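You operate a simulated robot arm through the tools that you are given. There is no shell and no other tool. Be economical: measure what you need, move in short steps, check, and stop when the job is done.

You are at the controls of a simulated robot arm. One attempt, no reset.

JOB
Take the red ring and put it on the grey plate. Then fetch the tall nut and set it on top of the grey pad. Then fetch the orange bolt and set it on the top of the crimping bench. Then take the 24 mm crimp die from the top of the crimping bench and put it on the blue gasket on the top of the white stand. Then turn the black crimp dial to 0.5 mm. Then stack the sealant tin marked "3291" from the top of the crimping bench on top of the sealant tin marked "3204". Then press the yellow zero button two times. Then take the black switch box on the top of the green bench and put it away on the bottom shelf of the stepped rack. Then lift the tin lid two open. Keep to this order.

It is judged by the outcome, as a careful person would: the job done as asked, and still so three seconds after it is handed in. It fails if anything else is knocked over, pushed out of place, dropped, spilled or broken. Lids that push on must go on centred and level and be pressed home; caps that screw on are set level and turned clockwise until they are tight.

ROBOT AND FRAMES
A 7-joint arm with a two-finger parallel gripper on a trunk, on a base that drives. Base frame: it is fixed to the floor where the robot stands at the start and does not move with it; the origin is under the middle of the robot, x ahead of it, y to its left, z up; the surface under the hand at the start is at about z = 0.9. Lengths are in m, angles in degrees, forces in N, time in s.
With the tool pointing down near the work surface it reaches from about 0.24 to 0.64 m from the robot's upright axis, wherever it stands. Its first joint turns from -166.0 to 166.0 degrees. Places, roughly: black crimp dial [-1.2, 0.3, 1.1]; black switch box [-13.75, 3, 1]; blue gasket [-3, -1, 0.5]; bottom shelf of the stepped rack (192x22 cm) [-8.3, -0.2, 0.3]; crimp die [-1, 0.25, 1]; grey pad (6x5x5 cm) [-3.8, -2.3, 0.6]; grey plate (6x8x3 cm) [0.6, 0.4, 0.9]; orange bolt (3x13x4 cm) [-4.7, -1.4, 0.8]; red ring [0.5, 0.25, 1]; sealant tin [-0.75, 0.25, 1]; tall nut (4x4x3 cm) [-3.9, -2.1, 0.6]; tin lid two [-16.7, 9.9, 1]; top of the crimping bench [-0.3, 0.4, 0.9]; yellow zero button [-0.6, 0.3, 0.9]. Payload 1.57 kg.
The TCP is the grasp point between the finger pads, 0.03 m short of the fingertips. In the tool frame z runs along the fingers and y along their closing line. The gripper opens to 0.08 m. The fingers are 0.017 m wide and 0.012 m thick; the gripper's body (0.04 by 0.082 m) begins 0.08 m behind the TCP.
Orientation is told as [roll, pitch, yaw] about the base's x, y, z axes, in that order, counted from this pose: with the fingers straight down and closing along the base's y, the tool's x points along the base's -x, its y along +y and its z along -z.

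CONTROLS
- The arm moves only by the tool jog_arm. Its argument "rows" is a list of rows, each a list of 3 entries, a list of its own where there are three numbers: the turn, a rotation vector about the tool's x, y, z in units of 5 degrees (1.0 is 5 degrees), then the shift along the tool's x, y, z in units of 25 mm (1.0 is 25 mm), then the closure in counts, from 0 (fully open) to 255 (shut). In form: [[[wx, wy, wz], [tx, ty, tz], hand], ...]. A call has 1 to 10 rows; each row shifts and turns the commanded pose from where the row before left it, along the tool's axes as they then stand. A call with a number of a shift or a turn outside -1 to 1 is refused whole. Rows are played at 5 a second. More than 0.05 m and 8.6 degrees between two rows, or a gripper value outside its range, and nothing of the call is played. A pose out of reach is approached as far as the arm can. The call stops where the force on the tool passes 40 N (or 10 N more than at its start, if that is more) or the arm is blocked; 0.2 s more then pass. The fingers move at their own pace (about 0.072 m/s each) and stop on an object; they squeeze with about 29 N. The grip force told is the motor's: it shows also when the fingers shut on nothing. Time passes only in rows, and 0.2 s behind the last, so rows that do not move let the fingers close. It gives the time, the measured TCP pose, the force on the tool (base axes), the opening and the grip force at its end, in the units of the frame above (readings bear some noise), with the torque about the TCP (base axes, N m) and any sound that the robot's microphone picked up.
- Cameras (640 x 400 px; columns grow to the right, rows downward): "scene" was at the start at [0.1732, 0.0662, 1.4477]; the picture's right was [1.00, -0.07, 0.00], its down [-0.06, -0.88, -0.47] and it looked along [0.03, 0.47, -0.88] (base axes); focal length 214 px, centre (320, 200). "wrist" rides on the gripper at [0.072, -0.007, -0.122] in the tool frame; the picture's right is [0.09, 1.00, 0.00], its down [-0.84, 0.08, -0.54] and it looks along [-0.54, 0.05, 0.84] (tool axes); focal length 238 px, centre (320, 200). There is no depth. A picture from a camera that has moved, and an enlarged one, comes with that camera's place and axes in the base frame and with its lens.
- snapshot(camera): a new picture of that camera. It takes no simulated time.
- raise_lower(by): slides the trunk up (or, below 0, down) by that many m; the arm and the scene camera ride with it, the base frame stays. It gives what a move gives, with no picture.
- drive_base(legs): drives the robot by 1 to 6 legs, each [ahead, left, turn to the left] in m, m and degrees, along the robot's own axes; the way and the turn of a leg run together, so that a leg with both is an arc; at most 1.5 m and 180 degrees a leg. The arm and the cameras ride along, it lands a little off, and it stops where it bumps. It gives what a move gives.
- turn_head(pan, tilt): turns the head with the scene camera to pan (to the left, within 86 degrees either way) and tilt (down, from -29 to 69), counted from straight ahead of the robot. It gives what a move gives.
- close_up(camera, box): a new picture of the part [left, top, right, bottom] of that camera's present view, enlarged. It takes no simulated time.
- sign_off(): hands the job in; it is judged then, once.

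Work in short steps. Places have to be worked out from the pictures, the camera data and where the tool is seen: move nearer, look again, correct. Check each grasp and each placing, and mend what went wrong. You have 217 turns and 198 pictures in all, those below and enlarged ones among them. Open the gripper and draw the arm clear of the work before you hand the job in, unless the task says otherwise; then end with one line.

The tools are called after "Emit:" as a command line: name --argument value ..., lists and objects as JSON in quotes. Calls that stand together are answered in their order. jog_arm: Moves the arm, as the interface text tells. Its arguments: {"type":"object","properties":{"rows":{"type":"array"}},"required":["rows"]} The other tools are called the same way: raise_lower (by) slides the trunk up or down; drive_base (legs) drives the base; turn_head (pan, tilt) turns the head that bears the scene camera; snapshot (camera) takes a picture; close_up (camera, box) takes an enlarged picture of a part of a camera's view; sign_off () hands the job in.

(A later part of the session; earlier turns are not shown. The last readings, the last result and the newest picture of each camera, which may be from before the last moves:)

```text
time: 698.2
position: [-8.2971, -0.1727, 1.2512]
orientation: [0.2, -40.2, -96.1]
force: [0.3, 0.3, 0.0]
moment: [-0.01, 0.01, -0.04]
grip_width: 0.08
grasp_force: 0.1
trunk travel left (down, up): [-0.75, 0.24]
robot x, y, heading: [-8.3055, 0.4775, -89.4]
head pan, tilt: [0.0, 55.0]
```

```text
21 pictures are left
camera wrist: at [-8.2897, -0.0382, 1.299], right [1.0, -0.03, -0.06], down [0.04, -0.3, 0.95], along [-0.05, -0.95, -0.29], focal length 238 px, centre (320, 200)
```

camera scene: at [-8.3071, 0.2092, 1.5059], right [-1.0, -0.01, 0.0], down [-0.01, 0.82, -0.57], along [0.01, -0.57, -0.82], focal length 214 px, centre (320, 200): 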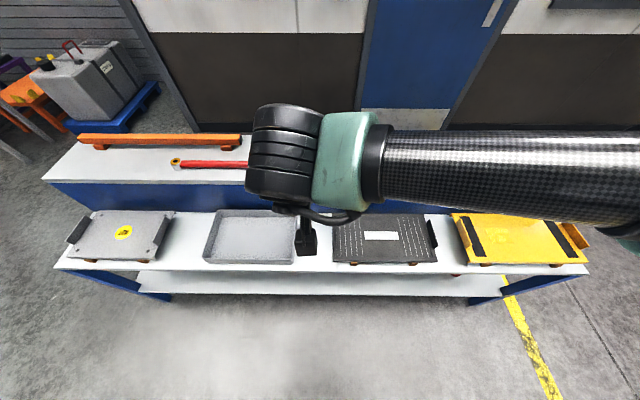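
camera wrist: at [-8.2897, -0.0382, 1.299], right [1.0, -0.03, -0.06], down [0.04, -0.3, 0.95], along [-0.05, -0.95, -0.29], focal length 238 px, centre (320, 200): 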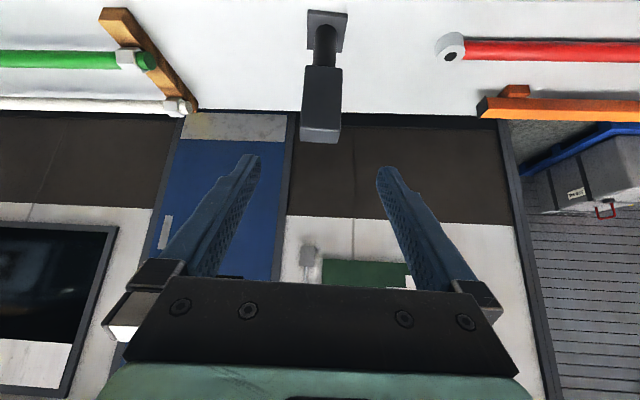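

Box is well centred. Drive 0.1 m in, then advance to straddle the box.

Emit:
drive_base --legs '[[0.1, 0, 0]]'

Emit:
jog_arm --rows '[[[0, 0, 0], [0.44, -0.03, 0.95], 0], [[0, 0, 0], [0.44, -0.03, 0.95], 0], [[0, 0, 0], [0.44, -0.03, 0.95], 0], [[0, 0, 0], [0.44, -0.03, 0.95], 0], [[0, 0, 0], [0.44, -0.03, 0.95], 0], [[0, 0, 0], [0, 0, 0], 0]]'

Emit:
snapshot --camera "wrist"

```text
time: 699.3
position: [-8.2964, -0.2715, 1.2503]
orientation: [0.2, -40.2, -96.3]
force: [0.4, -0.6, -0.4]
moment: [-0.02, -0.05, 0.0]
grip_width: 0.0799
grasp_force: 0.1
trunk travel left (down, up): [-0.75, 0.24]
robot x, y, heading: [-8.3114, 0.3784, -89.6]
head pan, tilt: [0.0, 55.0]
```

```text
time: 700.7
position: [-8.3049, -0.3039, 1.1235]
orientation: [0.1, -40.2, -96.3]
force: [0.5, -0.9, -0.6]
moment: [0.0, 0.01, -0.03]
grip_width: 0.0802
grasp_force: 0.1
trunk travel left (down, up): [-0.75, 0.24]
robot x, y, heading: [-8.3111, 0.3781, -89.5]
head pan, tilt: [0.0, 55.0]
```

```text
20 pictures are left
camera wrist: at [-8.2983, -0.1696, 1.171], right [1.0, -0.04, -0.06], down [0.04, -0.3, 0.95], along [-0.05, -0.95, -0.29], focal length 238 px, centre (320, 200)
```

wrist: 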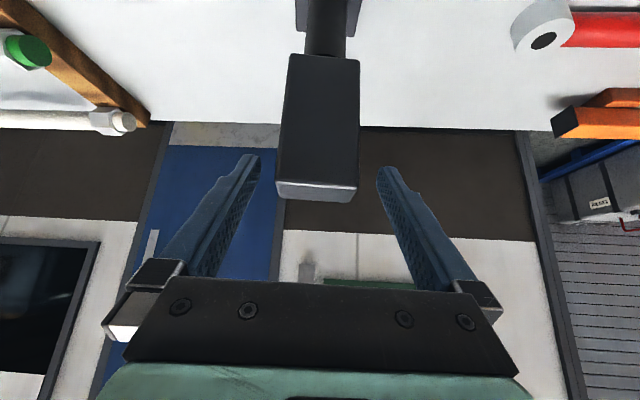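

Straddling nicely. Final advance and close, then lift slightly.

Emit:
jog_arm --rows '[[[0, 0, 0], [0.27, -0.03, 0.87], 0], [[0, 0, 0], [0.27, 0, 0.87], 0], [[0, 0, 0], [0.2, 0, 0.6], 0], [[0, 0, 0], [0, 0, 0], 100], [[0, 0, 0], [0, 0, 0], 255], [[0, 0, 0], [0, 0, 0], 255], [[0, 0, 0], [0, 0, 0], 255], [[0, 0, 0], [-0.3, 0, -0.35], 255], [[0, 0, 0], [-0.6, 0, -0.7], 255], [[0, 0, 0], [0, 0, 0], 255]]'

Emit:
snapshot --camera "wrist"

```text
time: 702.9
position: [-8.3085, -0.3276, 1.1004]
orientation: [0.1, -40.0, -96.3]
force: [-0.2, -0.2, -4.6]
moment: [-0.01, 0.0, -0.01]
grip_width: 0.0558
grasp_force: 28.7
trunk travel left (down, up): [-0.75, 0.24]
robot x, y, heading: [-8.3054, 0.3827, -89.6]
head pan, tilt: [0.0, 55.0]
```

```text
19 pictures are left
camera wrist: at [-8.3015, -0.1942, 1.1478], right [1.0, -0.04, -0.06], down [0.04, -0.3, 0.95], along [-0.05, -0.95, -0.3], focal length 238 px, centre (320, 200)
```

wrist: 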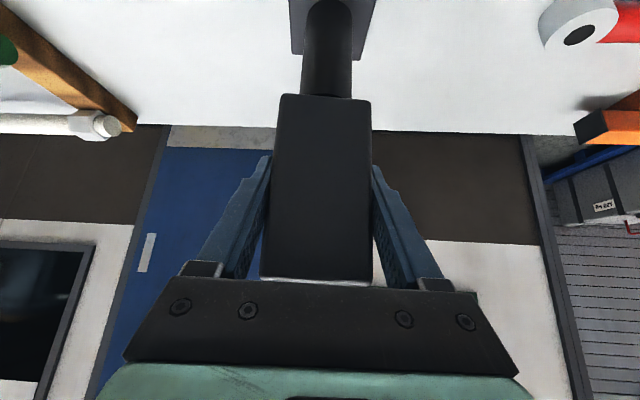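

Gripped at a 40° tilt with the unit upright. Lift a bit, retract, and back away from the rack.

Emit:
jog_arm --rows '[[[0, 0, 0], [-0.6, 0, -0.75], 255], [[0, 0, 0], [0.92, 0, -0.77], 255], [[0, 0, 0], [0.92, 0, -0.77], 255], [[0, 0, 0], [0.92, 0, -0.77], 255], [[0, 0, 0], [0.92, 0, -0.77], 255], [[0, 0, 0], [0.92, 0, -0.77], 255], [[0, 0, 0], [0, 0, 0], 255]]'

Emit:
drive_base --legs '[[-0.26, 0, 0]]'

Emit:
raise_lower --by -0.4

Emit:
snapshot --camera "scene"

```text
time: 704.5
position: [-8.2928, -0.1793, 1.1266]
orientation: [0.3, -40.0, -96.2]
force: [-0.4, -0.1, -5.0]
moment: [0.02, -0.01, 0.01]
grip_width: 0.056
grasp_force: 28.5
trunk travel left (down, up): [-0.75, 0.24]
robot x, y, heading: [-8.3114, 0.3799, -89.5]
head pan, tilt: [0.0, 55.0]
```

```text
time: 706.4
position: [-8.2954, 0.0805, 1.1269]
orientation: [0.2, -40.0, -96.2]
force: [-0.3, 0.8, -3.9]
moment: [0.02, 0.0, 0.0]
grip_width: 0.0561
grasp_force: 29.1
trunk travel left (down, up): [-0.75, 0.24]
robot x, y, heading: [-8.3121, 0.6387, -89.4]
head pan, tilt: [0.0, 55.0]
```

```text
time: 710.2
position: [-8.2948, 0.0818, 0.726]
orientation: [0.2, -40.1, -96.2]
force: [0.2, 1.2, -4.6]
moment: [-0.02, -0.01, 0.01]
grip_width: 0.0558
grasp_force: 28.8
trunk travel left (down, up): [-0.35, 0.64]
robot x, y, heading: [-8.31, 0.6368, -89.4]
head pan, tilt: [0.0, 55.0]
```

```text
18 pictures are left
camera scene: at [-8.309, 0.3985, 1.1057], right [-1.0, -0.01, 0.0], down [-0.01, 0.82, -0.57], along [0.01, -0.57, -0.82], focal length 214 px, centre (320, 200)
```

scene: 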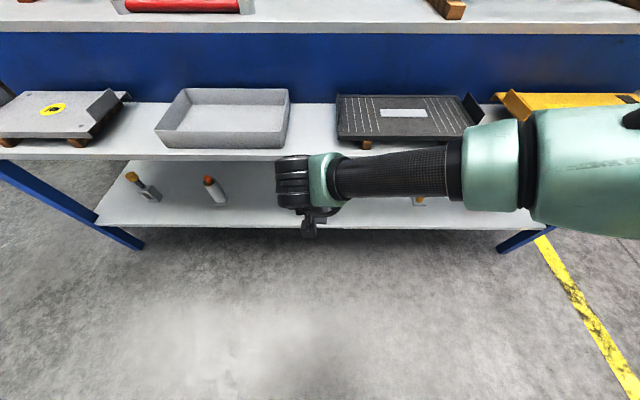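

Bottom shelf: z≈0.29, front edge y≈-0.023; middle shelf z≈0.68 – ample gap; x≈-8.30 is free. Lower the trunk 0.25 and drive in 0.19 m.

Emit:
raise_lower --by -0.25

Emit:
drive_base --legs '[[0.19, 0, 0]]'

Emit:
snapshot --camera "wrist"

```text
time: 712.8
position: [-8.2952, 0.0815, 0.4763]
orientation: [0.1, -40.1, -96.3]
force: [0.0, -0.2, -4.5]
moment: [0.01, -0.02, -0.01]
grip_width: 0.0557
grasp_force: 28.7
trunk travel left (down, up): [-0.1, 0.89]
robot x, y, heading: [-8.3095, 0.635, -89.2]
head pan, tilt: [0.0, 55.0]
```

```text
time: 714.4
position: [-8.2921, -0.1112, 0.4762]
orientation: [0.2, -40.1, -96.2]
force: [1.1, 0.0, -2.5]
moment: [0.01, 0.01, 0.02]
grip_width: 0.0557
grasp_force: 29.8
trunk travel left (down, up): [-0.1, 0.89]
robot x, y, heading: [-8.303, 0.4436, -89.2]
head pan, tilt: [0.0, 55.0]
```

```text
17 pictures are left
camera wrist: at [-8.2853, 0.0226, 0.5239], right [1.0, -0.03, -0.06], down [0.04, -0.3, 0.95], along [-0.05, -0.95, -0.29], focal length 238 px, centre (320, 200)
```

wrist: 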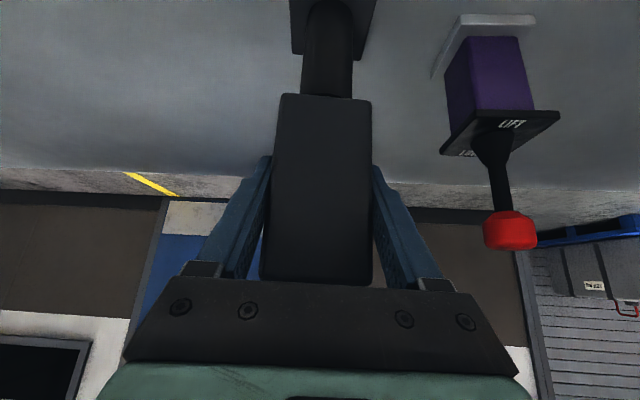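

Clear of the neighbouring joystick. Lower vertically ~2.5 cm, then creep.

Emit:
jog_arm --rows '[[[0, 0, 0], [0.26, 0, 0.31], 255], [[0, 0, 0], [0.26, 0, 0.31], 255], [[0, 0, 0], [0.1, 0, 0.12], 255], [[0, 0, 0], [0.06, 0, 0.07], 255], [[0, 0, 0], [0.06, 0, 0.07], 255], [[0, 0, 0], [0, 0, 0], 255]]'

```text
time: 715.8
position: [-8.2933, -0.1119, 0.447]
orientation: [0.2, -40.0, -96.3]
force: [-0.9, -0.4, -3.9]
moment: [0.03, -0.02, -0.02]
grip_width: 0.056
grasp_force: 28.2
trunk travel left (down, up): [-0.1, 0.89]
robot x, y, heading: [-8.3059, 0.4477, -89.6]
head pan, tilt: [0.0, 55.0]
```

Emit:
jog_arm --rows '[[[0, 0, 0], [0.06, 0, 0.07], 255], [[0, 0, 0], [0.06, 0, 0.07], 255], [[0, 0, 0], [0.06, 0, 0.07], 255], [[0, 0, 0], [0.06, 0, 0.07], 255], [[0, 0, 0], [0, 0, 0], 255]]'

```text
time: 717.0
position: [-8.292, -0.1131, 0.4413]
orientation: [0.3, -40.7, -96.0]
force: [-0.6, -3.3, 25.2]
moment: [-0.12, 0.46, 0.06]
grip_width: 0.0557
grasp_force: 28.9
trunk travel left (down, up): [-0.1, 0.89]
robot x, y, heading: [-8.306, 0.4464, -89.1]
head pan, tilt: [0.0, 55.0]
```

Contact at the expected height. Ease 2 mm, release, and withdraw along the finger axis.

Emit:
jog_arm --rows '[[[0, 0, 0], [-0.05, 0, -0.06], 255], [[0, 0, 0], [0, 0, 0], 110], [[0, 0, 0], [0, 0, 0], 0], [[0, 0, 0], [0, 0, 0], 0], [[0, 0, 0], [0, 0, -0.5], 0], [[0, 0, 0], [0.3, 0, -1], 0], [[0, 0, 0], [0.5, 0, -1], 0], [[0, 0, 0], [0.5, 0, -1], 0], [[0, 0, 0], [0.5, 0, -1], 0]]'

Emit:
snapshot --camera "wrist"

```text
time: 719.0
position: [-8.2806, -0.0052, 0.4991]
orientation: [0.3, -40.1, -96.3]
force: [0.4, 0.0, -0.8]
moment: [-0.02, -0.03, 0.0]
grip_width: 0.0801
grasp_force: 0.0
trunk travel left (down, up): [-0.1, 0.89]
robot x, y, heading: [-8.3129, 0.4473, -89.5]
head pan, tilt: [0.0, 55.0]
```

```text
16 pictures are left
camera wrist: at [-8.2742, 0.1302, 0.5469], right [1.0, -0.03, -0.06], down [0.04, -0.3, 0.95], along [-0.05, -0.95, -0.29], focal length 238 px, centre (320, 200)
```

wrist: 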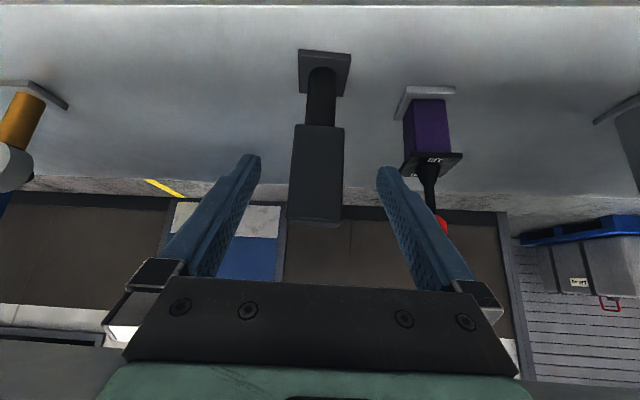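

The switch box stands upright on the bottom shelf. Back away, raise the trunk, and level the hand for the last task.

Emit:
drive_base --legs '[[-0.22, 0, 0]]'

Emit:
raise_lower --by 0.4

Emit:
raise_lower --by 0.3

Emit:
jog_arm --rows '[[[0, 1, 0], [0, 0, 0], 0], [[0, 1, 0], [0, 0, 0], 0], [[0, 1, 0], [0, 0, 0], 0], [[0, 1, 0], [0, 0, 0], 0], [[0, 1, 0], [0, 0, 0], 0], [[0, 1, 0], [0, 0, 0], 0], [[0, 1, 0], [0, 0, 0], 0], [[0, 1, 0], [0, 0, 0], 0]]'

Emit:
drive_base --legs '[[0.15, 0, 0], [0, 0, -90.5], [1.45, 0, 0], [1.45, 0, 0], [1.1, -0.95, 0]]'

```text
time: 720.7
position: [-8.2838, 0.2152, 0.498]
orientation: [0.3, -40.0, -96.2]
force: [0.3, -0.1, -0.2]
moment: [-0.01, 0.01, 0.02]
grip_width: 0.0803
grasp_force: 0.1
trunk travel left (down, up): [-0.1, 0.89]
robot x, y, heading: [-8.3119, 0.6594, -89.5]
head pan, tilt: [0.0, 55.0]
```

```text
time: 724.5
position: [-8.2835, 0.2146, 0.8988]
orientation: [0.3, -40.1, -96.2]
force: [0.2, 0.5, -0.8]
moment: [0.0, -0.04, 0.01]
grip_width: 0.0802
grasp_force: 0.1
trunk travel left (down, up): [-0.5, 0.49]
robot x, y, heading: [-8.3112, 0.665, -89.5]
head pan, tilt: [0.0, 55.0]
```

```text
time: 727.5
position: [-8.2834, 0.2152, 1.1992]
orientation: [0.2, -40.1, -96.1]
force: [-0.6, -0.1, -0.3]
moment: [0.02, -0.02, -0.04]
grip_width: 0.0801
grasp_force: 0.1
trunk travel left (down, up): [-0.8, 0.19]
robot x, y, heading: [-8.3112, 0.6681, -89.5]
head pan, tilt: [0.0, 55.0]
```

```text
time: 729.3
position: [-8.2828, 0.2148, 1.1987]
orientation: [0.2, -0.1, -95.9]
force: [0.7, 0.3, 0.0]
moment: [-0.02, -0.03, -0.04]
grip_width: 0.0801
grasp_force: 0.0
trunk travel left (down, up): [-0.8, 0.19]
robot x, y, heading: [-8.3086, 0.6645, -89.4]
head pan, tilt: [0.0, 55.0]
```

```text
time: 755.0
position: [-12.7832, 1.4297, 1.1996]
orientation: [0.2, -0.1, 173.7]
force: [-0.2, 0.3, -0.3]
moment: [0.02, -0.02, -0.01]
grip_width: 0.08
grasp_force: 0.2
trunk travel left (down, up): [-0.8, 0.19]
robot x, y, heading: [-12.332, 1.4559, -179.8]
head pan, tilt: [0.0, 55.0]
```

Now past the green bench's end, heading +y.

Emit:
drive_base --legs '[[0, 0, -90], [0, -0.2, 0], [1.5, 0, 0], [1.5, 0, 0], [1.0, 1.0, 0]]'

Emit:
turn_head --pan 40 --tilt 10

Emit:
snapshot --camera "scene"

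```text
time: 780.9
position: [-13.3879, 5.7975, 1.1998]
orientation: [0.2, -0.1, 87.3]
force: [0.1, -0.3, -0.3]
moment: [0.01, 0.01, 0.01]
grip_width: 0.0799
grasp_force: 0.0
trunk travel left (down, up): [-0.8, 0.19]
robot x, y, heading: [-13.3328, 5.3488, 94.1]
head pan, tilt: [0.0, 55.0]
```

```text
time: 782.0
position: [-13.3878, 5.7981, 1.1977]
orientation: [0.2, -0.1, 87.4]
force: [-0.7, 0.7, -0.3]
moment: [0.01, -0.01, 0.02]
grip_width: 0.0799
grasp_force: 0.0
trunk travel left (down, up): [-0.8, 0.19]
robot x, y, heading: [-13.3386, 5.3494, 93.9]
head pan, tilt: [40.0, 10.0]
```

```text
15 pictures are left
camera scene: at [-13.4127, 5.5879, 1.6241], right [0.72, 0.69, 0.0], down [0.12, -0.13, -0.98], along [-0.68, 0.71, -0.17], focal length 214 px, centre (320, 200)
```

scene: 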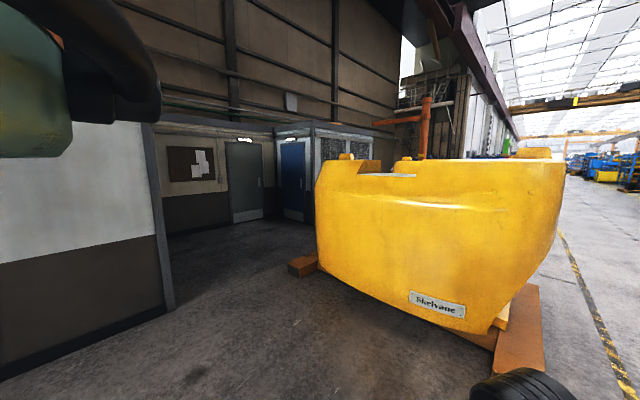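

The target lies behind the machine's left side. I drive diagonally through the gap to about (-16.85,7.25) and look.

Emit:
drive_base --legs '[[0.55, 1.3, 0], [0.55, 1.3, 0], [0.55, 0.95, 0]]'

Emit:
turn_head --pan 0 --tilt 20

Emit:
snapshot --camera "scene"

```text
time: 794.0
position: [-15.7695, 6.6224, 1.2046]
orientation: [3.2, -0.6, 89.1]
force: [0.3, -0.4, 0.1]
moment: [-0.05, -0.04, -0.01]
grip_width: 0.0802
grasp_force: 0.0
trunk travel left (down, up): [-0.8, 0.19]
robot x, y, heading: [-15.7527, 6.1841, 95.7]
head pan, tilt: [40.0, 10.0]
stopped in leg 2: the robot was blocked; the commanded pose is now the measured one
```

```text
time: 795.1
position: [-15.7687, 6.6212, 1.2053]
orientation: [3.4, -0.6, 88.8]
force: [0.5, -0.4, -0.9]
moment: [0.03, 0.01, 0.03]
grip_width: 0.0797
grasp_force: 0.0
trunk travel left (down, up): [-0.8, 0.19]
robot x, y, heading: [-15.7521, 6.1845, 95.4]
head pan, tilt: [0.0, 20.0]
```

```text
14 pictures are left
camera scene: at [-15.7081, 6.4348, 1.6093], right [0.99, 0.1, -0.05], down [-0.02, -0.33, -0.94], along [-0.11, 0.94, -0.33], focal length 214 px, centre (320, 200)
```

scene: 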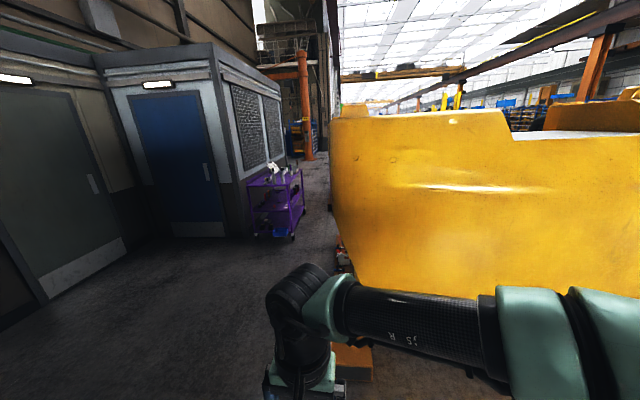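

The robot is blocked and tilted ~3° (it has caught on something to its left). Back off the way it came.

Emit:
drive_base --legs '[[-0.1, -0.35, 0]]'

Emit:
turn_head --pan 70 --tilt 45

Emit:
snapshot --camera "scene"

```text
time: 797.5
position: [-15.4527, 6.5637, 1.1987]
orientation: [0.0, -0.1, 88.7]
force: [0.6, -0.7, -0.3]
moment: [-0.02, 0.02, 0.0]
grip_width: 0.0799
grasp_force: 0.1
trunk travel left (down, up): [-0.8, 0.19]
robot x, y, heading: [-15.3885, 6.1154, 95.2]
head pan, tilt: [0.0, 20.0]
```

```text
time: 798.9
position: [-15.4533, 6.5638, 1.199]
orientation: [0.1, -0.1, 88.6]
force: [0.2, -1.3, 0.8]
moment: [0.02, -0.02, -0.02]
grip_width: 0.0802
grasp_force: 0.1
trunk travel left (down, up): [-0.8, 0.19]
robot x, y, heading: [-15.3894, 6.1148, 95.0]
head pan, tilt: [70.0, 45.0]
```

```text
13 pictures are left
camera scene: at [-15.485, 6.3082, 1.5692], right [0.26, 0.97, 0.0], down [0.68, -0.18, -0.71], along [-0.68, 0.18, -0.71], focal length 214 px, centre (320, 200)
```

scene: 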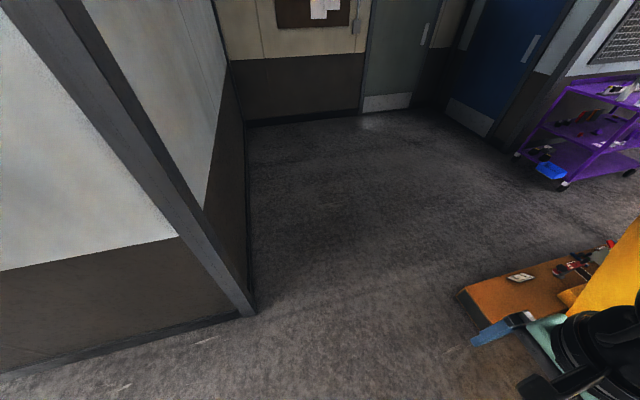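

The booth corner is at (-16.07,5.94); the gap to the machine foot is ~1.5 m. Take it centrally and go up to the purple trolley.

Emit:
drive_base --legs '[[0.6, 0, -5], [0.05, 1.2, 0], [1.0, 0, 0], [0.75, 0, 0]]'

Emit:
turn_head --pan 0 --tilt 35

Emit:
snapshot --camera "scene"

```text
time: 816.5
position: [-16.6196, 8.9982, 1.1991]
orientation: [0.2, -0.1, 83.6]
force: [0.3, -0.1, 0.1]
moment: [0.04, 0.0, 0.01]
grip_width: 0.08
grasp_force: 0.1
trunk travel left (down, up): [-0.8, 0.19]
robot x, y, heading: [-16.5962, 8.5464, 90.1]
head pan, tilt: [70.0, 45.0]
```

```text
time: 817.9
position: [-16.6184, 8.9965, 1.1987]
orientation: [0.3, -0.1, 83.6]
force: [-0.1, -0.1, 0.7]
moment: [0.0, -0.01, 0.01]
grip_width: 0.0799
grasp_force: 0.1
trunk travel left (down, up): [-0.8, 0.19]
robot x, y, heading: [-16.5953, 8.5461, 90.1]
head pan, tilt: [0.0, 35.0]
```

```text
12 pictures are left
camera scene: at [-16.5977, 8.8069, 1.5841], right [1.0, 0.0, 0.0], down [0.0, -0.57, -0.82], along [0.0, 0.82, -0.57], focal length 214 px, centre (320, 200)
```

scene: 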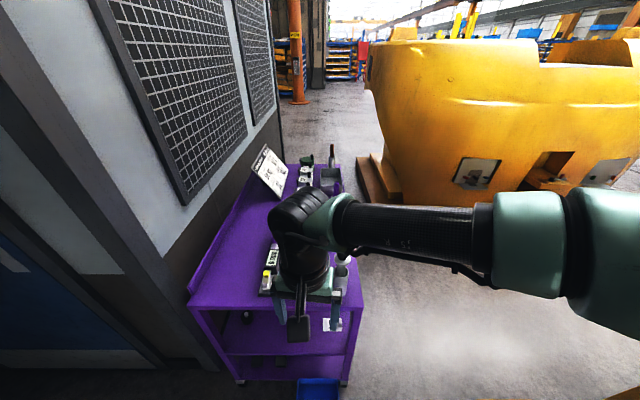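

Trolley top: x -17.07…-16.45, y 9.24…10.34, z≈0.85. Zoom in on the area around (-16.7,9.9).

Emit:
close_up --camera "scene" --box '[235, 135, 375, 235]'

```text
4.00 times, centred on (305, 185) of scene
camera zoom: at [-16.5977, 8.8069, 1.5841], right [1.0, 0.0, 0.0], down [0.0, -0.57, -0.82], along [0.0, 0.82, -0.57], focal length 858 px, centre (380, 260)
```

zoom: 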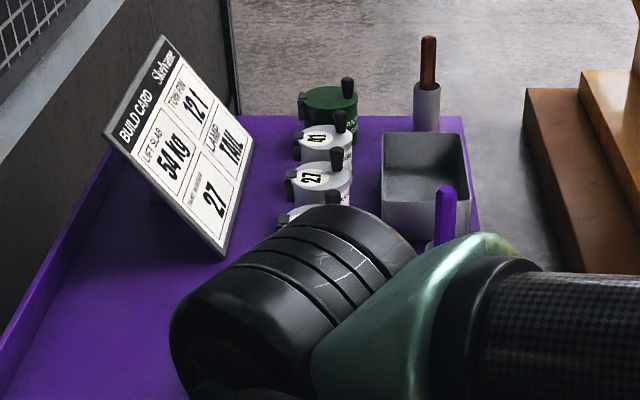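

A row of hinged tins at x≈-16.70. I drive ahead slowly to see how near I can get, and view with the wrist camera.

Emit:
drive_base --legs '[[0.45, 0, 0]]'

Emit:
snapshot --camera "wrist"

```text
time: 820.7
position: [-16.6209, 9.4587, 1.198]
orientation: [0.2, -0.2, 83.6]
force: [-0.3, 1.2, -0.6]
moment: [0.04, -0.03, 0.0]
grip_width: 0.0799
grasp_force: 0.1
trunk travel left (down, up): [-0.8, 0.19]
robot x, y, heading: [-16.5941, 9.0092, 90.2]
head pan, tilt: [0.0, 35.0]
```

```text
10 pictures are left
camera wrist: at [-16.6221, 9.3866, 1.3213], right [-1.0, 0.02, 0.0], down [0.02, 0.84, 0.54], along [0.01, 0.54, -0.84], focal length 238 px, centre (320, 200)
```

wrist: 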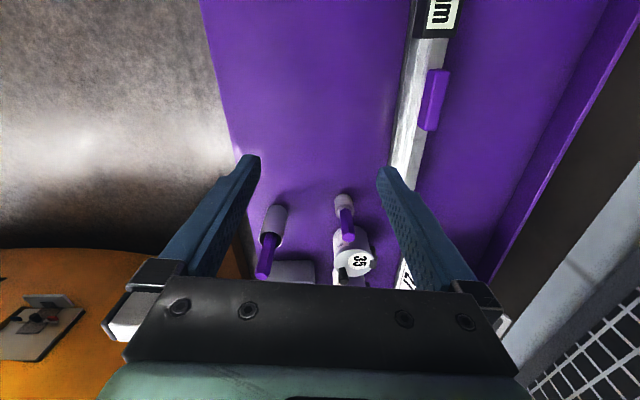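

Tin "35" is at y≈9.8 and "27" (the second) at ≈9.93, matching the given place; the lane on the trolley's right side (x≈-16.1) gives access. I drive there and face the trolley.

Emit:
drive_base --legs '[[-0.1, 0, 0], [0, -0.48, 0], [0.72, 0, 0], [0, 0, 80]]'

Emit:
snapshot --camera "wrist"

```text
time: 824.2
position: [-16.2101, 9.3619, 1.1965]
orientation: [-2.8, -0.5, 83.4]
force: [0.2, 0.1, 0.5]
moment: [-0.05, -0.01, -0.01]
grip_width: 0.0799
grasp_force: 0.0
trunk travel left (down, up): [-0.8, 0.19]
robot x, y, heading: [-16.1423, 8.9113, 90.1]
head pan, tilt: [0.0, 35.0]
stopped in leg 2: the robot was blocked; the commanded pose is now the measured one
```

```text
9 pictures are left
camera wrist: at [-16.217, 9.2909, 1.3187], right [-1.0, 0.02, -0.05], down [-0.01, 0.84, 0.54], along [0.05, 0.54, -0.84], focal length 238 px, centre (320, 200)
```

wrist: 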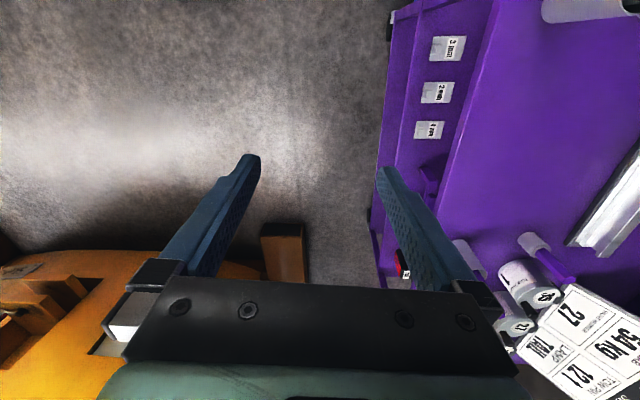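

The elbow (right side) meets the machine. Move off, turn to heading 180 first, then slide along the trolley.

Emit:
drive_base --legs '[[-0.1, 0.1, 0], [0, 0, 90], [0, -0.8, 0]]'

Emit:
snapshot --camera "wrist"

```text
time: 833.2
position: [-16.7012, 9.553, 1.1991]
orientation: [0.2, -0.2, 175.0]
force: [-0.7, -0.2, -0.2]
moment: [0.0, 0.01, 0.02]
grip_width: 0.0798
grasp_force: 0.1
trunk travel left (down, up): [-0.8, 0.19]
robot x, y, heading: [-16.2464, 9.5906, -178.4]
head pan, tilt: [0.0, 35.0]
```

```text
8 pictures are left
camera wrist: at [-16.6293, 9.555, 1.3213], right [0.0, -1.0, 0.0], down [-0.84, 0.0, 0.54], along [-0.54, -0.01, -0.84], focal length 238 px, centre (320, 200)
```

wrist: 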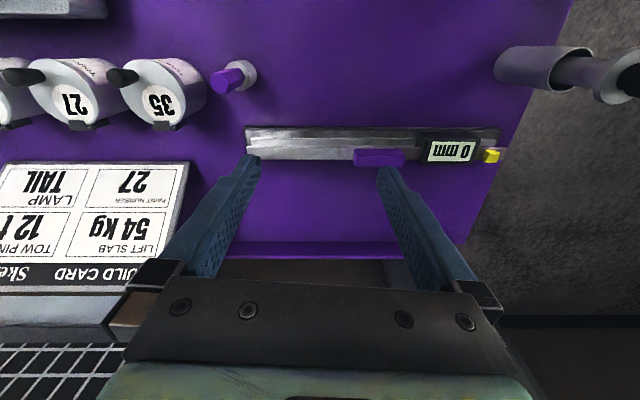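

Excellent view: lid "27" is centred at (-16.698,9.929) – matches "tin lid two". Its peg is at ≈(-16.665,9.951), top z≈0.98; hinge at x≈-16.737. Slide the robot 0.2 m and go above the peg.

Emit:
drive_base --legs '[[0, -0.2, 0]]'

Emit:
jog_arm --rows '[[[0, 0, 0], [0.1, -1, 0], 90], [[0, 0, 0], [0.1, -1, 0], 90], [[0, 0, 0], [0.1, -1, 0], 90], [[0, 0, 0], [0.1, -1, 0], 90], [[0, 0, 0], [0.1, -1, 0], 90], [[0, 0, 0], [0.1, -1, 0], 90], [[0, 0, 0], [0.1, -1, 0.5], 90], [[0, 0, 0], [0.05, -1, 1], 90], [[0, 0, 0], [0, 0, 1], 90], [[0, 0, 0], [0, 0, 1], 90]]'

Emit:
snapshot --camera "wrist"

```text
time: 834.8
position: [-16.7074, 9.7556, 1.1993]
orientation: [0.2, -0.2, 175.1]
force: [0.4, -0.4, 0.1]
moment: [-0.02, 0.01, 0.02]
grip_width: 0.0799
grasp_force: 0.0
trunk travel left (down, up): [-0.8, 0.19]
robot x, y, heading: [-16.2566, 9.7898, -178.5]
head pan, tilt: [0.0, 35.0]
```

```text
time: 837.0
position: [-16.6715, 9.9527, 1.1103]
orientation: [0.2, -0.2, 175.2]
force: [-0.1, -0.3, -0.7]
moment: [-0.03, -0.02, 0.0]
grip_width: 0.0519
grasp_force: 0.0
trunk travel left (down, up): [-0.8, 0.19]
robot x, y, heading: [-16.2585, 9.7923, -178.5]
head pan, tilt: [0.0, 35.0]
```

```text
7 pictures are left
camera wrist: at [-16.5996, 9.9537, 1.2326], right [0.01, -1.0, 0.0], down [-0.84, 0.0, 0.55], along [-0.55, -0.01, -0.84], focal length 238 px, centre (320, 200)
```

wrist: 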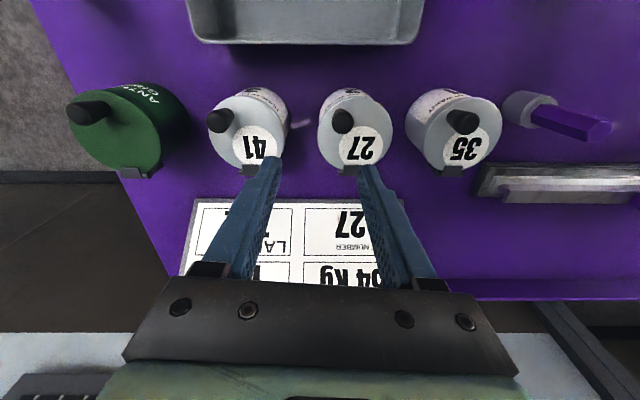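

Lid 27 is indeed at (-16.69,9.907); peg at (-16.671,9.925), hinge at (-16.742,9.898) so the hinge line is turned ~20°. I turn the hand +15°, centre on the peg, and descend to z≈1.02.

Emit:
jog_arm --rows '[[[0, 0, 0], [0.1, 0.55, 0], 90], [[0, 0, 0], [0, 0.55, 0], 90], [[0, 0, -1], [0, 0, 0], 90], [[0, 0, -1], [0, 0, 0], 90], [[0, 0, -1], [0, 0, 0], 90], [[0, 0, 0], [0, 0, 1], 90], [[0, 0, 0], [0, 0, 1], 90], [[0, 0, 0], [0, 0, 1], 90], [[0, 0, 0], [0, 0, 0.5], 90], [[0, 0, 0], [0, 0, 0], 90]]'

Emit:
close_up --camera "wrist" --box '[220, 70, 420, 230]'

```text
time: 839.2
position: [-16.673, 9.9268, 1.023]
orientation: [0.1, -0.2, -169.9]
force: [1.1, 0.1, -0.2]
moment: [-0.01, -0.01, 0.01]
grip_width: 0.0519
grasp_force: 0.0
trunk travel left (down, up): [-0.8, 0.19]
robot x, y, heading: [-16.2553, 9.7928, -178.6]
head pan, tilt: [0.0, 35.0]
```

```text
2.50 times, centred on (320, 150) of wrist
camera zoom: at [-16.603, 9.9472, 1.145], right [0.27, -0.96, 0.0], down [-0.81, -0.22, 0.55], along [-0.53, -0.15, -0.84], focal length 596 px, centre (320, 325)
```

zoom: 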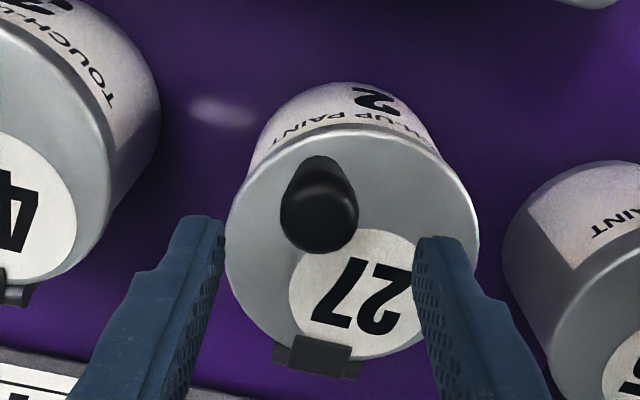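

Peg is centred between the fingers and the hinge lies straight along tool x. Descend to z≈0.985 and close on the peg.

Emit:
jog_arm --rows '[[[0, 0, 0], [0, 0.03, 0.6], 90], [[0, 0, 0], [0, 0, 0.6], 90], [[0, 0, 0], [0, 0, 0.35], 90], [[0, 0, 0], [0, 0, 0], 180], [[0, 0, 0], [0, 0, 0], 255], [[0, 0, 0], [0, 0, 0], 255], [[0, 0, 0], [0, 0, 0], 255]]'

```text
time: 840.2
position: [-16.6756, 9.9243, 0.9911]
orientation: [0.0, -0.8, -169.9]
force: [9.4, -1.8, 31.4]
moment: [-0.14, -0.36, 0.04]
grip_width: 0.0336
grasp_force: 6.3
trunk travel left (down, up): [-0.8, 0.19]
robot x, y, heading: [-16.2551, 9.7888, -178.4]
head pan, tilt: [0.0, 35.0]
stopped in row 4: the force on the tool passed its limit at 47 N (the readings are from after the stop); the commanded pose is now the measured one
```

The fingertips touched the lid top (z≈0.96). Raise 7 mm and close.

Emit:
jog_arm --rows '[[[0, 0.16, 0], [0, 0, -0.28], 120], [[0, 0, 0], [0, 0, 0], 180], [[0, 0, 0], [0, 0, 0], 255], [[0, 0, 0], [0, 0, 0], 255], [[0, 0, 0], [0, 0, 0], 255]]'

Emit:
close_up --camera "wrist" --box '[220, 90, 420, 250]'

```text
time: 841.4
position: [-16.6763, 9.9281, 0.9951]
orientation: [0.0, 0.1, -169.9]
force: [-3.7, 3.4, -1.5]
moment: [0.04, 0.03, -0.04]
grip_width: 0.0189
grasp_force: 33.2
trunk travel left (down, up): [-0.8, 0.19]
robot x, y, heading: [-16.2606, 9.7926, -178.2]
head pan, tilt: [0.0, 35.0]
```

```text
2.50 times, centred on (320, 170) of wrist
camera zoom: at [-16.6081, 9.9467, 1.1175], right [0.27, -0.96, 0.0], down [-0.81, -0.22, 0.54], along [-0.52, -0.14, -0.84], focal length 596 px, centre (320, 275)
```

zoom: 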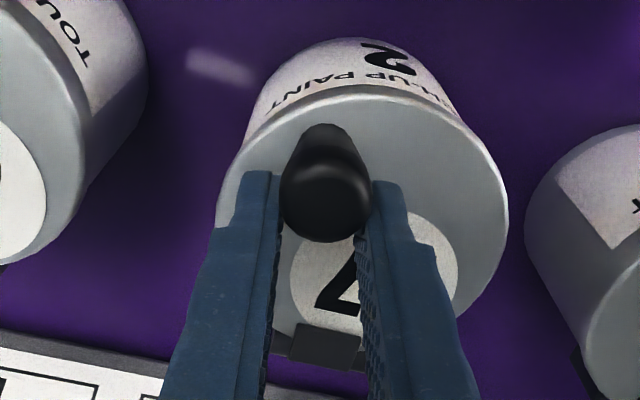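

Peg gripped, and the tin's side reads "2". Start lifting along the arc.

Emit:
jog_arm --rows '[[[0, 0, 0], [-0.15, 0.013, -0.32], 255], [[0, 0, 0], [-0.15, 0.013, -0.31], 255], [[0, 0, 0], [-0.22, 0.019, -0.28], 255], [[0, 0, 0], [-0.21, 0.019, -0.27], 255], [[0, 0, 0], [-0.27, 0.024, -0.22], 255], [[0, 0, 0], [-0.27, 0.024, -0.22], 255], [[0, 0, 0], [0, 0, 0], 255]]'

Emit:
snapshot --camera "wrist"

```text
time: 843.0
position: [-16.7092, 9.9169, 1.0357]
orientation: [-0.2, 0.1, -170.0]
force: [0.2, 0.2, 1.0]
moment: [0.02, -0.02, -0.01]
grip_width: 0.0
grasp_force: 21.4
trunk travel left (down, up): [-0.8, 0.19]
robot x, y, heading: [-16.2572, 9.7925, -178.5]
head pan, tilt: [0.0, 35.0]
```

```text
4 pictures are left
camera wrist: at [-16.6383, 9.9374, 1.1584], right [0.27, -0.96, 0.0], down [-0.81, -0.22, 0.54], along [-0.52, -0.14, -0.84], focal length 238 px, centre (320, 200)
```

wrist: 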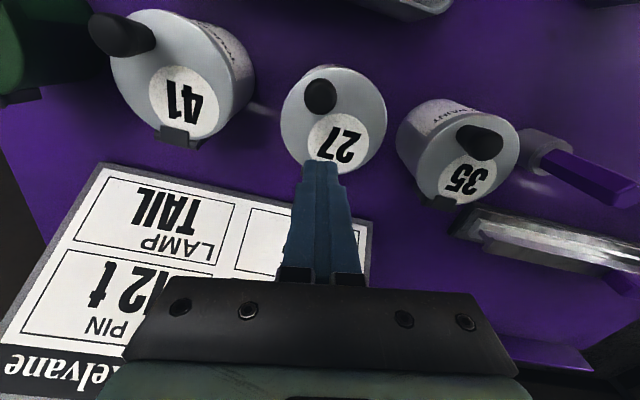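

The grip slipped off (it sat ~4 mm toward the hinge) and the lid is shut again; nothing moved. Re-open above and re-centre slightly beyond the peg.

Emit:
jog_arm --rows '[[[0, 0, 0], [0, 0, -1], 90], [[0, 0, 0], [0.84, -0.06, 0], 90], [[0, 0, 0], [0.84, -0.05, 0], 90], [[0, 0, 0], [0, 0, 0.8], 90], [[0, 0, 0], [0, 0, 0.8], 90], [[0, 0, 0], [0, 0, 0.6], 90], [[0, 0, 0], [0, 0, 0.38], 90], [[0, 0, 0], [0, 0, 0], 90]]'

```text
time: 844.8
position: [-16.6667, 9.9278, 0.9963]
orientation: [-0.1, 0.1, -169.9]
force: [-0.1, -1.0, -0.1]
moment: [0.0, -0.03, 0.0]
grip_width: 0.0516
grasp_force: 0.1
trunk travel left (down, up): [-0.8, 0.19]
robot x, y, heading: [-16.2563, 9.789, -178.3]
head pan, tilt: [0.0, 35.0]
```

Centred. Close, then rotate the hand together with the lid about the hinge (5° per row), watching the grip width.

Emit:
jog_arm --rows '[[[0, 0, 0], [0, 0, 0], 180], [[0, 0, 0], [0, 0, 0], 255], [[0, 0, 0], [0, 0, 0], 255], [[0, 0, 0], [0, 0, 0], 255], [[0, 0.5, 0], [-0.07, 0, -0.14], 255], [[0, 0.5, 0], [-0.07, 0, -0.14], 255], [[0, 0, 0], [0, 0, 0], 255]]'

```text
time: 846.4
position: [-16.6702, 9.9284, 1.0007]
orientation: [-0.2, 5.3, -169.9]
force: [-3.4, 10.1, -9.4]
moment: [0.0, -0.37, 0.13]
grip_width: 0.0212
grasp_force: 34.3
trunk travel left (down, up): [-0.8, 0.19]
robot x, y, heading: [-16.2588, 9.7883, -178.2]
head pan, tilt: [0.0, 35.0]
```

Holding (21 mm) with ~9 N lid load. Continue.

Emit:
jog_arm --rows '[[[0, 1, 0], [-0.143, 0, -0.283], 255], [[0, 1, 0], [-0.143, 0, -0.283], 255], [[0, 1, 0], [-0.143, 0, -0.283], 255], [[0, 0, 0], [0, 0, 0], 255]]'

```text
time: 847.4
position: [-16.6857, 9.9285, 1.0198]
orientation: [-0.2, 20.3, -169.9]
force: [-6.1, 21.6, -21.2]
moment: [-0.2, -0.63, 0.07]
grip_width: 0.0213
grasp_force: 34.9
trunk travel left (down, up): [-0.8, 0.19]
robot x, y, heading: [-16.2589, 9.7899, -178.2]
head pan, tilt: [0.0, 35.0]
```

Side force shows the hinge line is nearer to pure y; relieve toward +y and continue.

Emit:
jog_arm --rows '[[[0, 0.6, 0], [-0.1, -0.14, -0.1], 255], [[0, 1, 0], [-0.15, -0.1, -0.24], 255], [[0, 1, 0], [-0.15, -0.05, -0.26], 255], [[0, 0, 0], [0, 0, 0], 255]]'

```text
time: 848.4
position: [-16.6986, 9.9286, 1.029]
orientation: [0.0, 30.7, -169.7]
force: [-1.1, 8.9, -8.7]
moment: [-0.19, -0.27, 0.05]
grip_width: 0.0217
grasp_force: 34.3
out of reach, approached as far as the arm can: row 3
trunk travel left (down, up): [-0.8, 0.19]
robot x, y, heading: [-16.2562, 9.7895, -178.3]
head pan, tilt: [0.0, 35.0]
```

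Forces are low again; lid ≈30° open, hand tilt limit reached. Continue by translation along the arc, letting the peg pivot in the pads.

Emit:
jog_arm --rows '[[[0, 0, 0], [-0.18, -0.065, -0.42], 255], [[0, 0, 0], [-0.24, -0.07, -0.39], 255], [[0, 0, 0], [-0.29, -0.075, -0.35], 255], [[0, 0, 0], [0, 0, 0], 255]]'

```text
time: 849.4
position: [-16.6995, 9.9278, 1.0294]
orientation: [0.0, 30.7, -169.9]
force: [-2.2, 5.9, -9.8]
moment: [-0.24, -0.26, -0.04]
grip_width: 0.0217
grasp_force: 34.5
out of reach, approached as far as the arm can: row 1, 2, 3
trunk travel left (down, up): [-0.8, 0.19]
robot x, y, heading: [-16.2584, 9.7911, -178.4]
head pan, tilt: [0.0, 35.0]
```

Out of reach with this tilt; I straighten the hand gradually while following the arc.

Emit:
jog_arm --rows '[[[0, -1, 0], [-0.2, -0.065, -0.41], 255], [[0, -1, 0], [-0.29, -0.07, -0.35], 255], [[0, -1, 0], [-0.36, -0.075, -0.28], 255], [[0, 0, 0], [0, 0, 0], 255]]'

```text
time: 850.4
position: [-16.7265, 9.9268, 1.0449]
orientation: [-0.1, 18.2, -169.9]
force: [14.2, -3.2, 4.3]
moment: [-0.18, -1.1, -0.25]
grip_width: 0.0221
grasp_force: 35.3
trunk travel left (down, up): [-0.8, 0.19]
robot x, y, heading: [-16.2577, 9.7873, -178.3]
head pan, tilt: [0.0, 35.0]
```

Still holding; the lid is past ~55°. Continue along the arc.

Emit:
jog_arm --rows '[[[0, -1, 0], [-0.41, -0.06, -0.19], 255], [[0, -1, 0], [-0.45, -0.06, -0.09], 255], [[0, -0.6, 0], [-0.45, -0.06, 0.0], 255], [[0, 0, 0], [0, 0, 0], 255]]'

Emit:
snapshot --camera "wrist"

```text
time: 851.4
position: [-16.7639, 9.9288, 1.0435]
orientation: [-0.1, 4.9, -169.8]
force: [0.0, 0.1, -1.3]
moment: [-0.01, -0.03, 0.02]
grip_width: 0.0
grasp_force: 21.5
trunk travel left (down, up): [-0.8, 0.19]
robot x, y, heading: [-16.2568, 9.7914, -178.0]
head pan, tilt: [0.0, 35.0]
```

```text
3 pictures are left
camera wrist: at [-16.705, 9.9458, 1.1715], right [0.27, -0.96, 0.01], down [-0.85, -0.23, 0.47], along [-0.45, -0.13, -0.88], focal length 238 px, centre (320, 200)
```

wrist: 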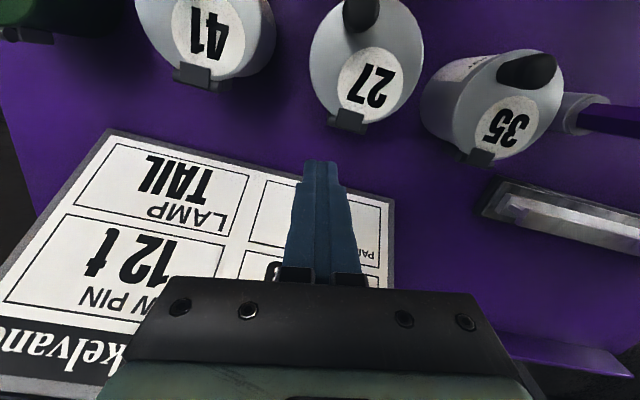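

Slipped again near 80°. I'll redo it better: align the closing axis with the hinge (yaw 180), start with the hand leaning back −30°, and raise the trunk to gain tilt range.

Emit:
jog_arm --rows '[[[0, 0, 0], [0, 0, -1], 90], [[0, 0, 1], [0, 0, -1], 90], [[0, 0, 1], [0, 0, 0], 90], [[0, -1, 0], [0, 0, 0], 90], [[0, -1, 0], [0, 0, 0], 90], [[0, -1, 0], [0, 0, 0], 90], [[0, -1, 0], [0, 0, 0], 90], [[0, -1, 0], [0, 0, 0], 90], [[0, -1, 0], [0, 0, 0], 90], [[0, -1, 0], [0, 0, 0], 90]]'

Emit:
raise_lower --by 0.15

Emit:
jog_arm --rows '[[[0, 0, 0], [0.94, 0, 0], 90], [[0, 0, 0], [0.94, 0, 0], 90], [[0, 0, 0], [0.94, 0, 0], 90], [[0, 0, 0], [0.94, 0, 0], 90], [[0, 0, 0], [0.94, 0, 0], 90], [[0, 0, 0], [0.94, 0, 0], 90], [[0, 0, 0], [0.94, 0, 0], 90], [[0, 0, 0], [0.94, 0, 0], 90], [[0, 0, 0], [0.94, 0, 0], 90]]'

```text
time: 853.6
position: [-16.768, 9.9267, 1.0915]
orientation: [-1.2, -30.0, -179.3]
force: [-0.7, 0.8, 0.5]
moment: [0.01, 0.01, 0.03]
grip_width: 0.0518
grasp_force: 0.0
trunk travel left (down, up): [-0.8, 0.19]
robot x, y, heading: [-16.2589, 9.7907, -178.7]
head pan, tilt: [0.0, 35.0]
```

```text
time: 855.3
position: [-16.7682, 9.9264, 1.2413]
orientation: [-1.1, -29.9, -179.3]
force: [0.1, 0.9, -0.3]
moment: [0.02, 0.02, 0.03]
grip_width: 0.052
grasp_force: 0.0
trunk travel left (down, up): [-0.95, 0.04]
robot x, y, heading: [-16.2571, 9.7917, -178.4]
head pan, tilt: [0.0, 35.0]
```

```text
time: 857.3
position: [-16.5828, 9.9295, 1.1363]
orientation: [-1.1, -29.9, -179.3]
force: [0.2, 0.4, -0.3]
moment: [-0.03, 0.03, -0.02]
grip_width: 0.0516
grasp_force: 0.0
trunk travel left (down, up): [-0.95, 0.04]
robot x, y, heading: [-16.253, 9.7888, -178.5]
head pan, tilt: [0.0, 35.0]
```

On the approach line. Advance along the fingers to the peg.

Emit:
jog_arm --rows '[[[0, 0, 0], [0.05, 0.1, 1], 90], [[0, 0, 0], [0, 0, 1], 90], [[0, 0, 0], [0, 0, 1], 90], [[0, 0, 0], [0, 0, 1], 90], [[0, 0, 0], [0, 0, 1], 90], [[0, 0, 0], [0, 0, 0.8], 90], [[0, 0, 0], [0, 0, 0.4], 90], [[0, 0, 0], [0, 0, 0.15], 90], [[0, 0, 0], [0, 0, 0], 90]]'

Emit:
close_up --camera "wrist" --box '[220, 90, 420, 250]'

```text
time: 859.3
position: [-16.6621, 9.9283, 0.9991]
orientation: [-1.1, -30.0, -179.3]
force: [0.3, 0.3, 0.2]
moment: [-0.01, -0.02, 0.01]
grip_width: 0.0516
grasp_force: 0.1
trunk travel left (down, up): [-0.95, 0.04]
robot x, y, heading: [-16.2584, 9.7882, -178.5]
head pan, tilt: [0.0, 35.0]
```

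```text
2.50 times, centred on (320, 170) of wrist
camera zoom: at [-16.5403, 9.9345, 1.0687], right [0.08, -0.99, -0.06], down [-0.45, -0.09, 0.89], along [-0.89, -0.04, -0.46], focal length 596 px, centre (320, 275)
```

zoom: 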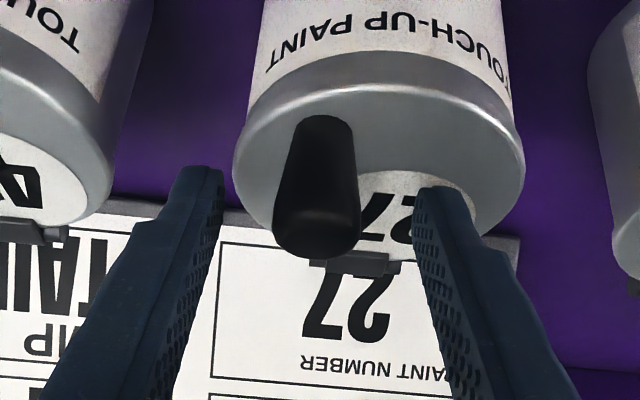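

Peg is centred. Nudge 4 mm further, close, and start the rigid rotation about the hinge.

Emit:
jog_arm --rows '[[[0, 0, 0], [0, 0, 0.15], 90], [[0, 0, 0], [0, 0, 0], 180], [[0, 0, 0], [0, 0, 0], 255], [[0, 0, 0], [0, 0, 0], 255], [[0, 0, 0], [0, 0, 0], 255], [[0, 1, 0], [-0.267, 0, -0.169], 255], [[0, 1, 0], [-0.267, 0, -0.169], 255], [[0, 1, 0], [-0.267, 0, -0.169], 255], [[0, 1, 0], [-0.267, 0, -0.169], 255], [[0, 0, 0], [0, 0, 0], 255]]'

```text
time: 861.5
position: [-16.6828, 9.9291, 1.0178]
orientation: [-1.0, -9.7, -179.8]
force: [-0.4, 2.5, -16.6]
moment: [-0.1, -0.86, -0.01]
grip_width: 0.0212
grasp_force: 34.6
trunk travel left (down, up): [-0.95, 0.04]
robot x, y, heading: [-16.2566, 9.7917, -178.4]
head pan, tilt: [0.0, 35.0]
```

Holding well with little side force. Continue 25°.

Emit:
jog_arm --rows '[[[0, 1, 0], [-0.267, 0, -0.14], 255], [[0, 1, 0], [-0.267, 0, -0.15], 255], [[0, 1, 0], [-0.267, 0, -0.16], 255], [[0, 1, 0], [-0.267, 0, -0.16], 255], [[0, 1, 0], [-0.267, 0, -0.16], 255], [[0, 0, 0], [0, 0, 0], 255]]'

```text
time: 862.9
position: [-16.7171, 9.9299, 1.0375]
orientation: [-0.9, 15.2, 179.9]
force: [4.6, 6.7, -21.7]
moment: [-0.03, -0.67, -0.05]
grip_width: 0.021
grasp_force: 34.4
trunk travel left (down, up): [-0.95, 0.04]
robot x, y, heading: [-16.2545, 9.7926, -178.4]
head pan, tilt: [0.0, 35.0]
```

Lid ≈45° and still held. Continue.

Emit:
jog_arm --rows '[[[0, 1, 0], [-0.267, 0, -0.14], 255], [[0, 1, 0], [-0.267, 0, -0.15], 255], [[0, 1, 0], [-0.267, 0, -0.15], 255], [[0, 1, 0], [-0.267, 0, -0.16], 255], [[0, 0, 0], [0, 0, 0], 255]]'

```text
time: 864.1
position: [-16.6508, 9.9542, 1.1036]
orientation: [-1.3, 35.1, 179.5]
force: [-0.2, 0.7, -0.6]
moment: [-0.01, 0.03, 0.0]
grip_width: 0.0003
grasp_force: 21.6
out of reach, approached as far as the arm can: row 1, 2, 3, 4
trunk travel left (down, up): [-0.95, 0.04]
robot x, y, heading: [-16.258, 9.7938, -178.3]
head pan, tilt: [0.0, 35.0]
```

Out of reach threw it off again – the raised trunk was the wrong way (limit was 31° when lower). I lean the hand back to −30°, raise it, and lower the trunk 0.3 m instead.

Emit:
jog_arm --rows '[[[0, -1, 0], [0, 0, 0], 90], [[0, -1, 0], [0, 0, 0], 90], [[0, -1, 0], [0, 0, 0], 90], [[0, -1, 0], [0, 0, 0], 90], [[0, -1, 0], [0, 0, 0], 90], [[0, -1, 0], [0, 0, 0], 90], [[0, -1, 0], [0, 0, 0], 90], [[0, -1, 0], [0, 0, -1], 90], [[0, -1, 0], [0, 0, -1], 90], [[0, -1, 0], [0, 0, -1], 90]]'

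Emit:
jog_arm --rows '[[[0, -1, 0], [-0.4, 0, -0.9], 90], [[0, -1, 0], [-0.45, 0, -0.88], 90], [[0, -1, 0], [-0.5, 0, -0.86], 90], [[0, 0, 0], [-0.5, 0, -0.86], 90], [[0, 0, 0], [-0.5, 0, -0.86], 90], [[0, 0, 0], [-0.5, 0, -0.86], 90], [[0, 0, 0], [-0.5, 0, -0.86], 90], [[0, 0, 0], [-0.5, 0, -0.86], 90], [[0, 0, 0], [-0.5, 0, -0.86], 90], [[0, 0, 0], [0, 0, 0], 90]]'

Emit:
raise_lower --by -0.28

```text
time: 866.3
position: [-16.6459, 9.9524, 1.1796]
orientation: [-1.0, -15.1, -179.7]
force: [-0.2, 0.0, 0.2]
moment: [0.01, 0.07, 0.04]
grip_width: 0.0518
grasp_force: 0.0
trunk travel left (down, up): [-0.95, 0.04]
robot x, y, heading: [-16.2577, 9.7935, -178.4]
head pan, tilt: [0.0, 35.0]
```

```text
time: 868.5
position: [-16.6576, 9.9335, 1.3923]
orientation: [3.4, -30.3, 179.1]
force: [0.4, 0.8, -0.3]
moment: [0.03, 0.0, 0.0]
grip_width: 0.052
grasp_force: 0.1
trunk travel left (down, up): [-0.95, 0.04]
robot x, y, heading: [-16.2609, 9.7903, -178.5]
head pan, tilt: [0.0, 35.0]
```

```text
time: 871.4
position: [-16.6584, 9.9369, 1.1152]
orientation: [3.3, -30.8, 178.5]
force: [0.4, 0.2, -0.5]
moment: [0.0, -0.01, -0.01]
grip_width: 0.0519
grasp_force: 0.0
trunk travel left (down, up): [-0.67, 0.32]
robot x, y, heading: [-16.2562, 9.7892, -178.2]
head pan, tilt: [0.0, 35.0]
```

Position is good. Fix the small roll and approach the peg again.

Emit:
jog_arm --rows '[[[0.33, 0, 0], [0.73, 0.18, 0], 90], [[0.33, 0, 0], [0.73, 0.18, 0], 90], [[0, 0, 0], [0.73, 0, 0], 90], [[0, 0, 0], [0, 0, 1], 90], [[0, 0, 0], [0, 0, 1], 90], [[0, 0, 0], [0, 0, 1], 90], [[0, 0, 0], [0, 0, 0.8], 90], [[0, 0, 0], [0, 0, 0.4], 90], [[0, 0, 0], [0, 0, 0], 90]]'

```text
time: 872.9
position: [-16.6561, 9.9485, 1.0261]
orientation: [-4.6, -31.3, -178.5]
force: [20.6, 0.1, 40.7]
moment: [-1.08, -0.07, 0.55]
grip_width: 0.0483
grasp_force: 0.1
out of reach, approached as far as the arm can: row 3
trunk travel left (down, up): [-0.67, 0.32]
robot x, y, heading: [-16.2556, 9.7912, -178.4]
head pan, tilt: [0.0, 35.0]
stopped in row 7: the force on the tool passed its limit at 94 N (the readings are from after the stop); the commanded pose is now the measured one
```

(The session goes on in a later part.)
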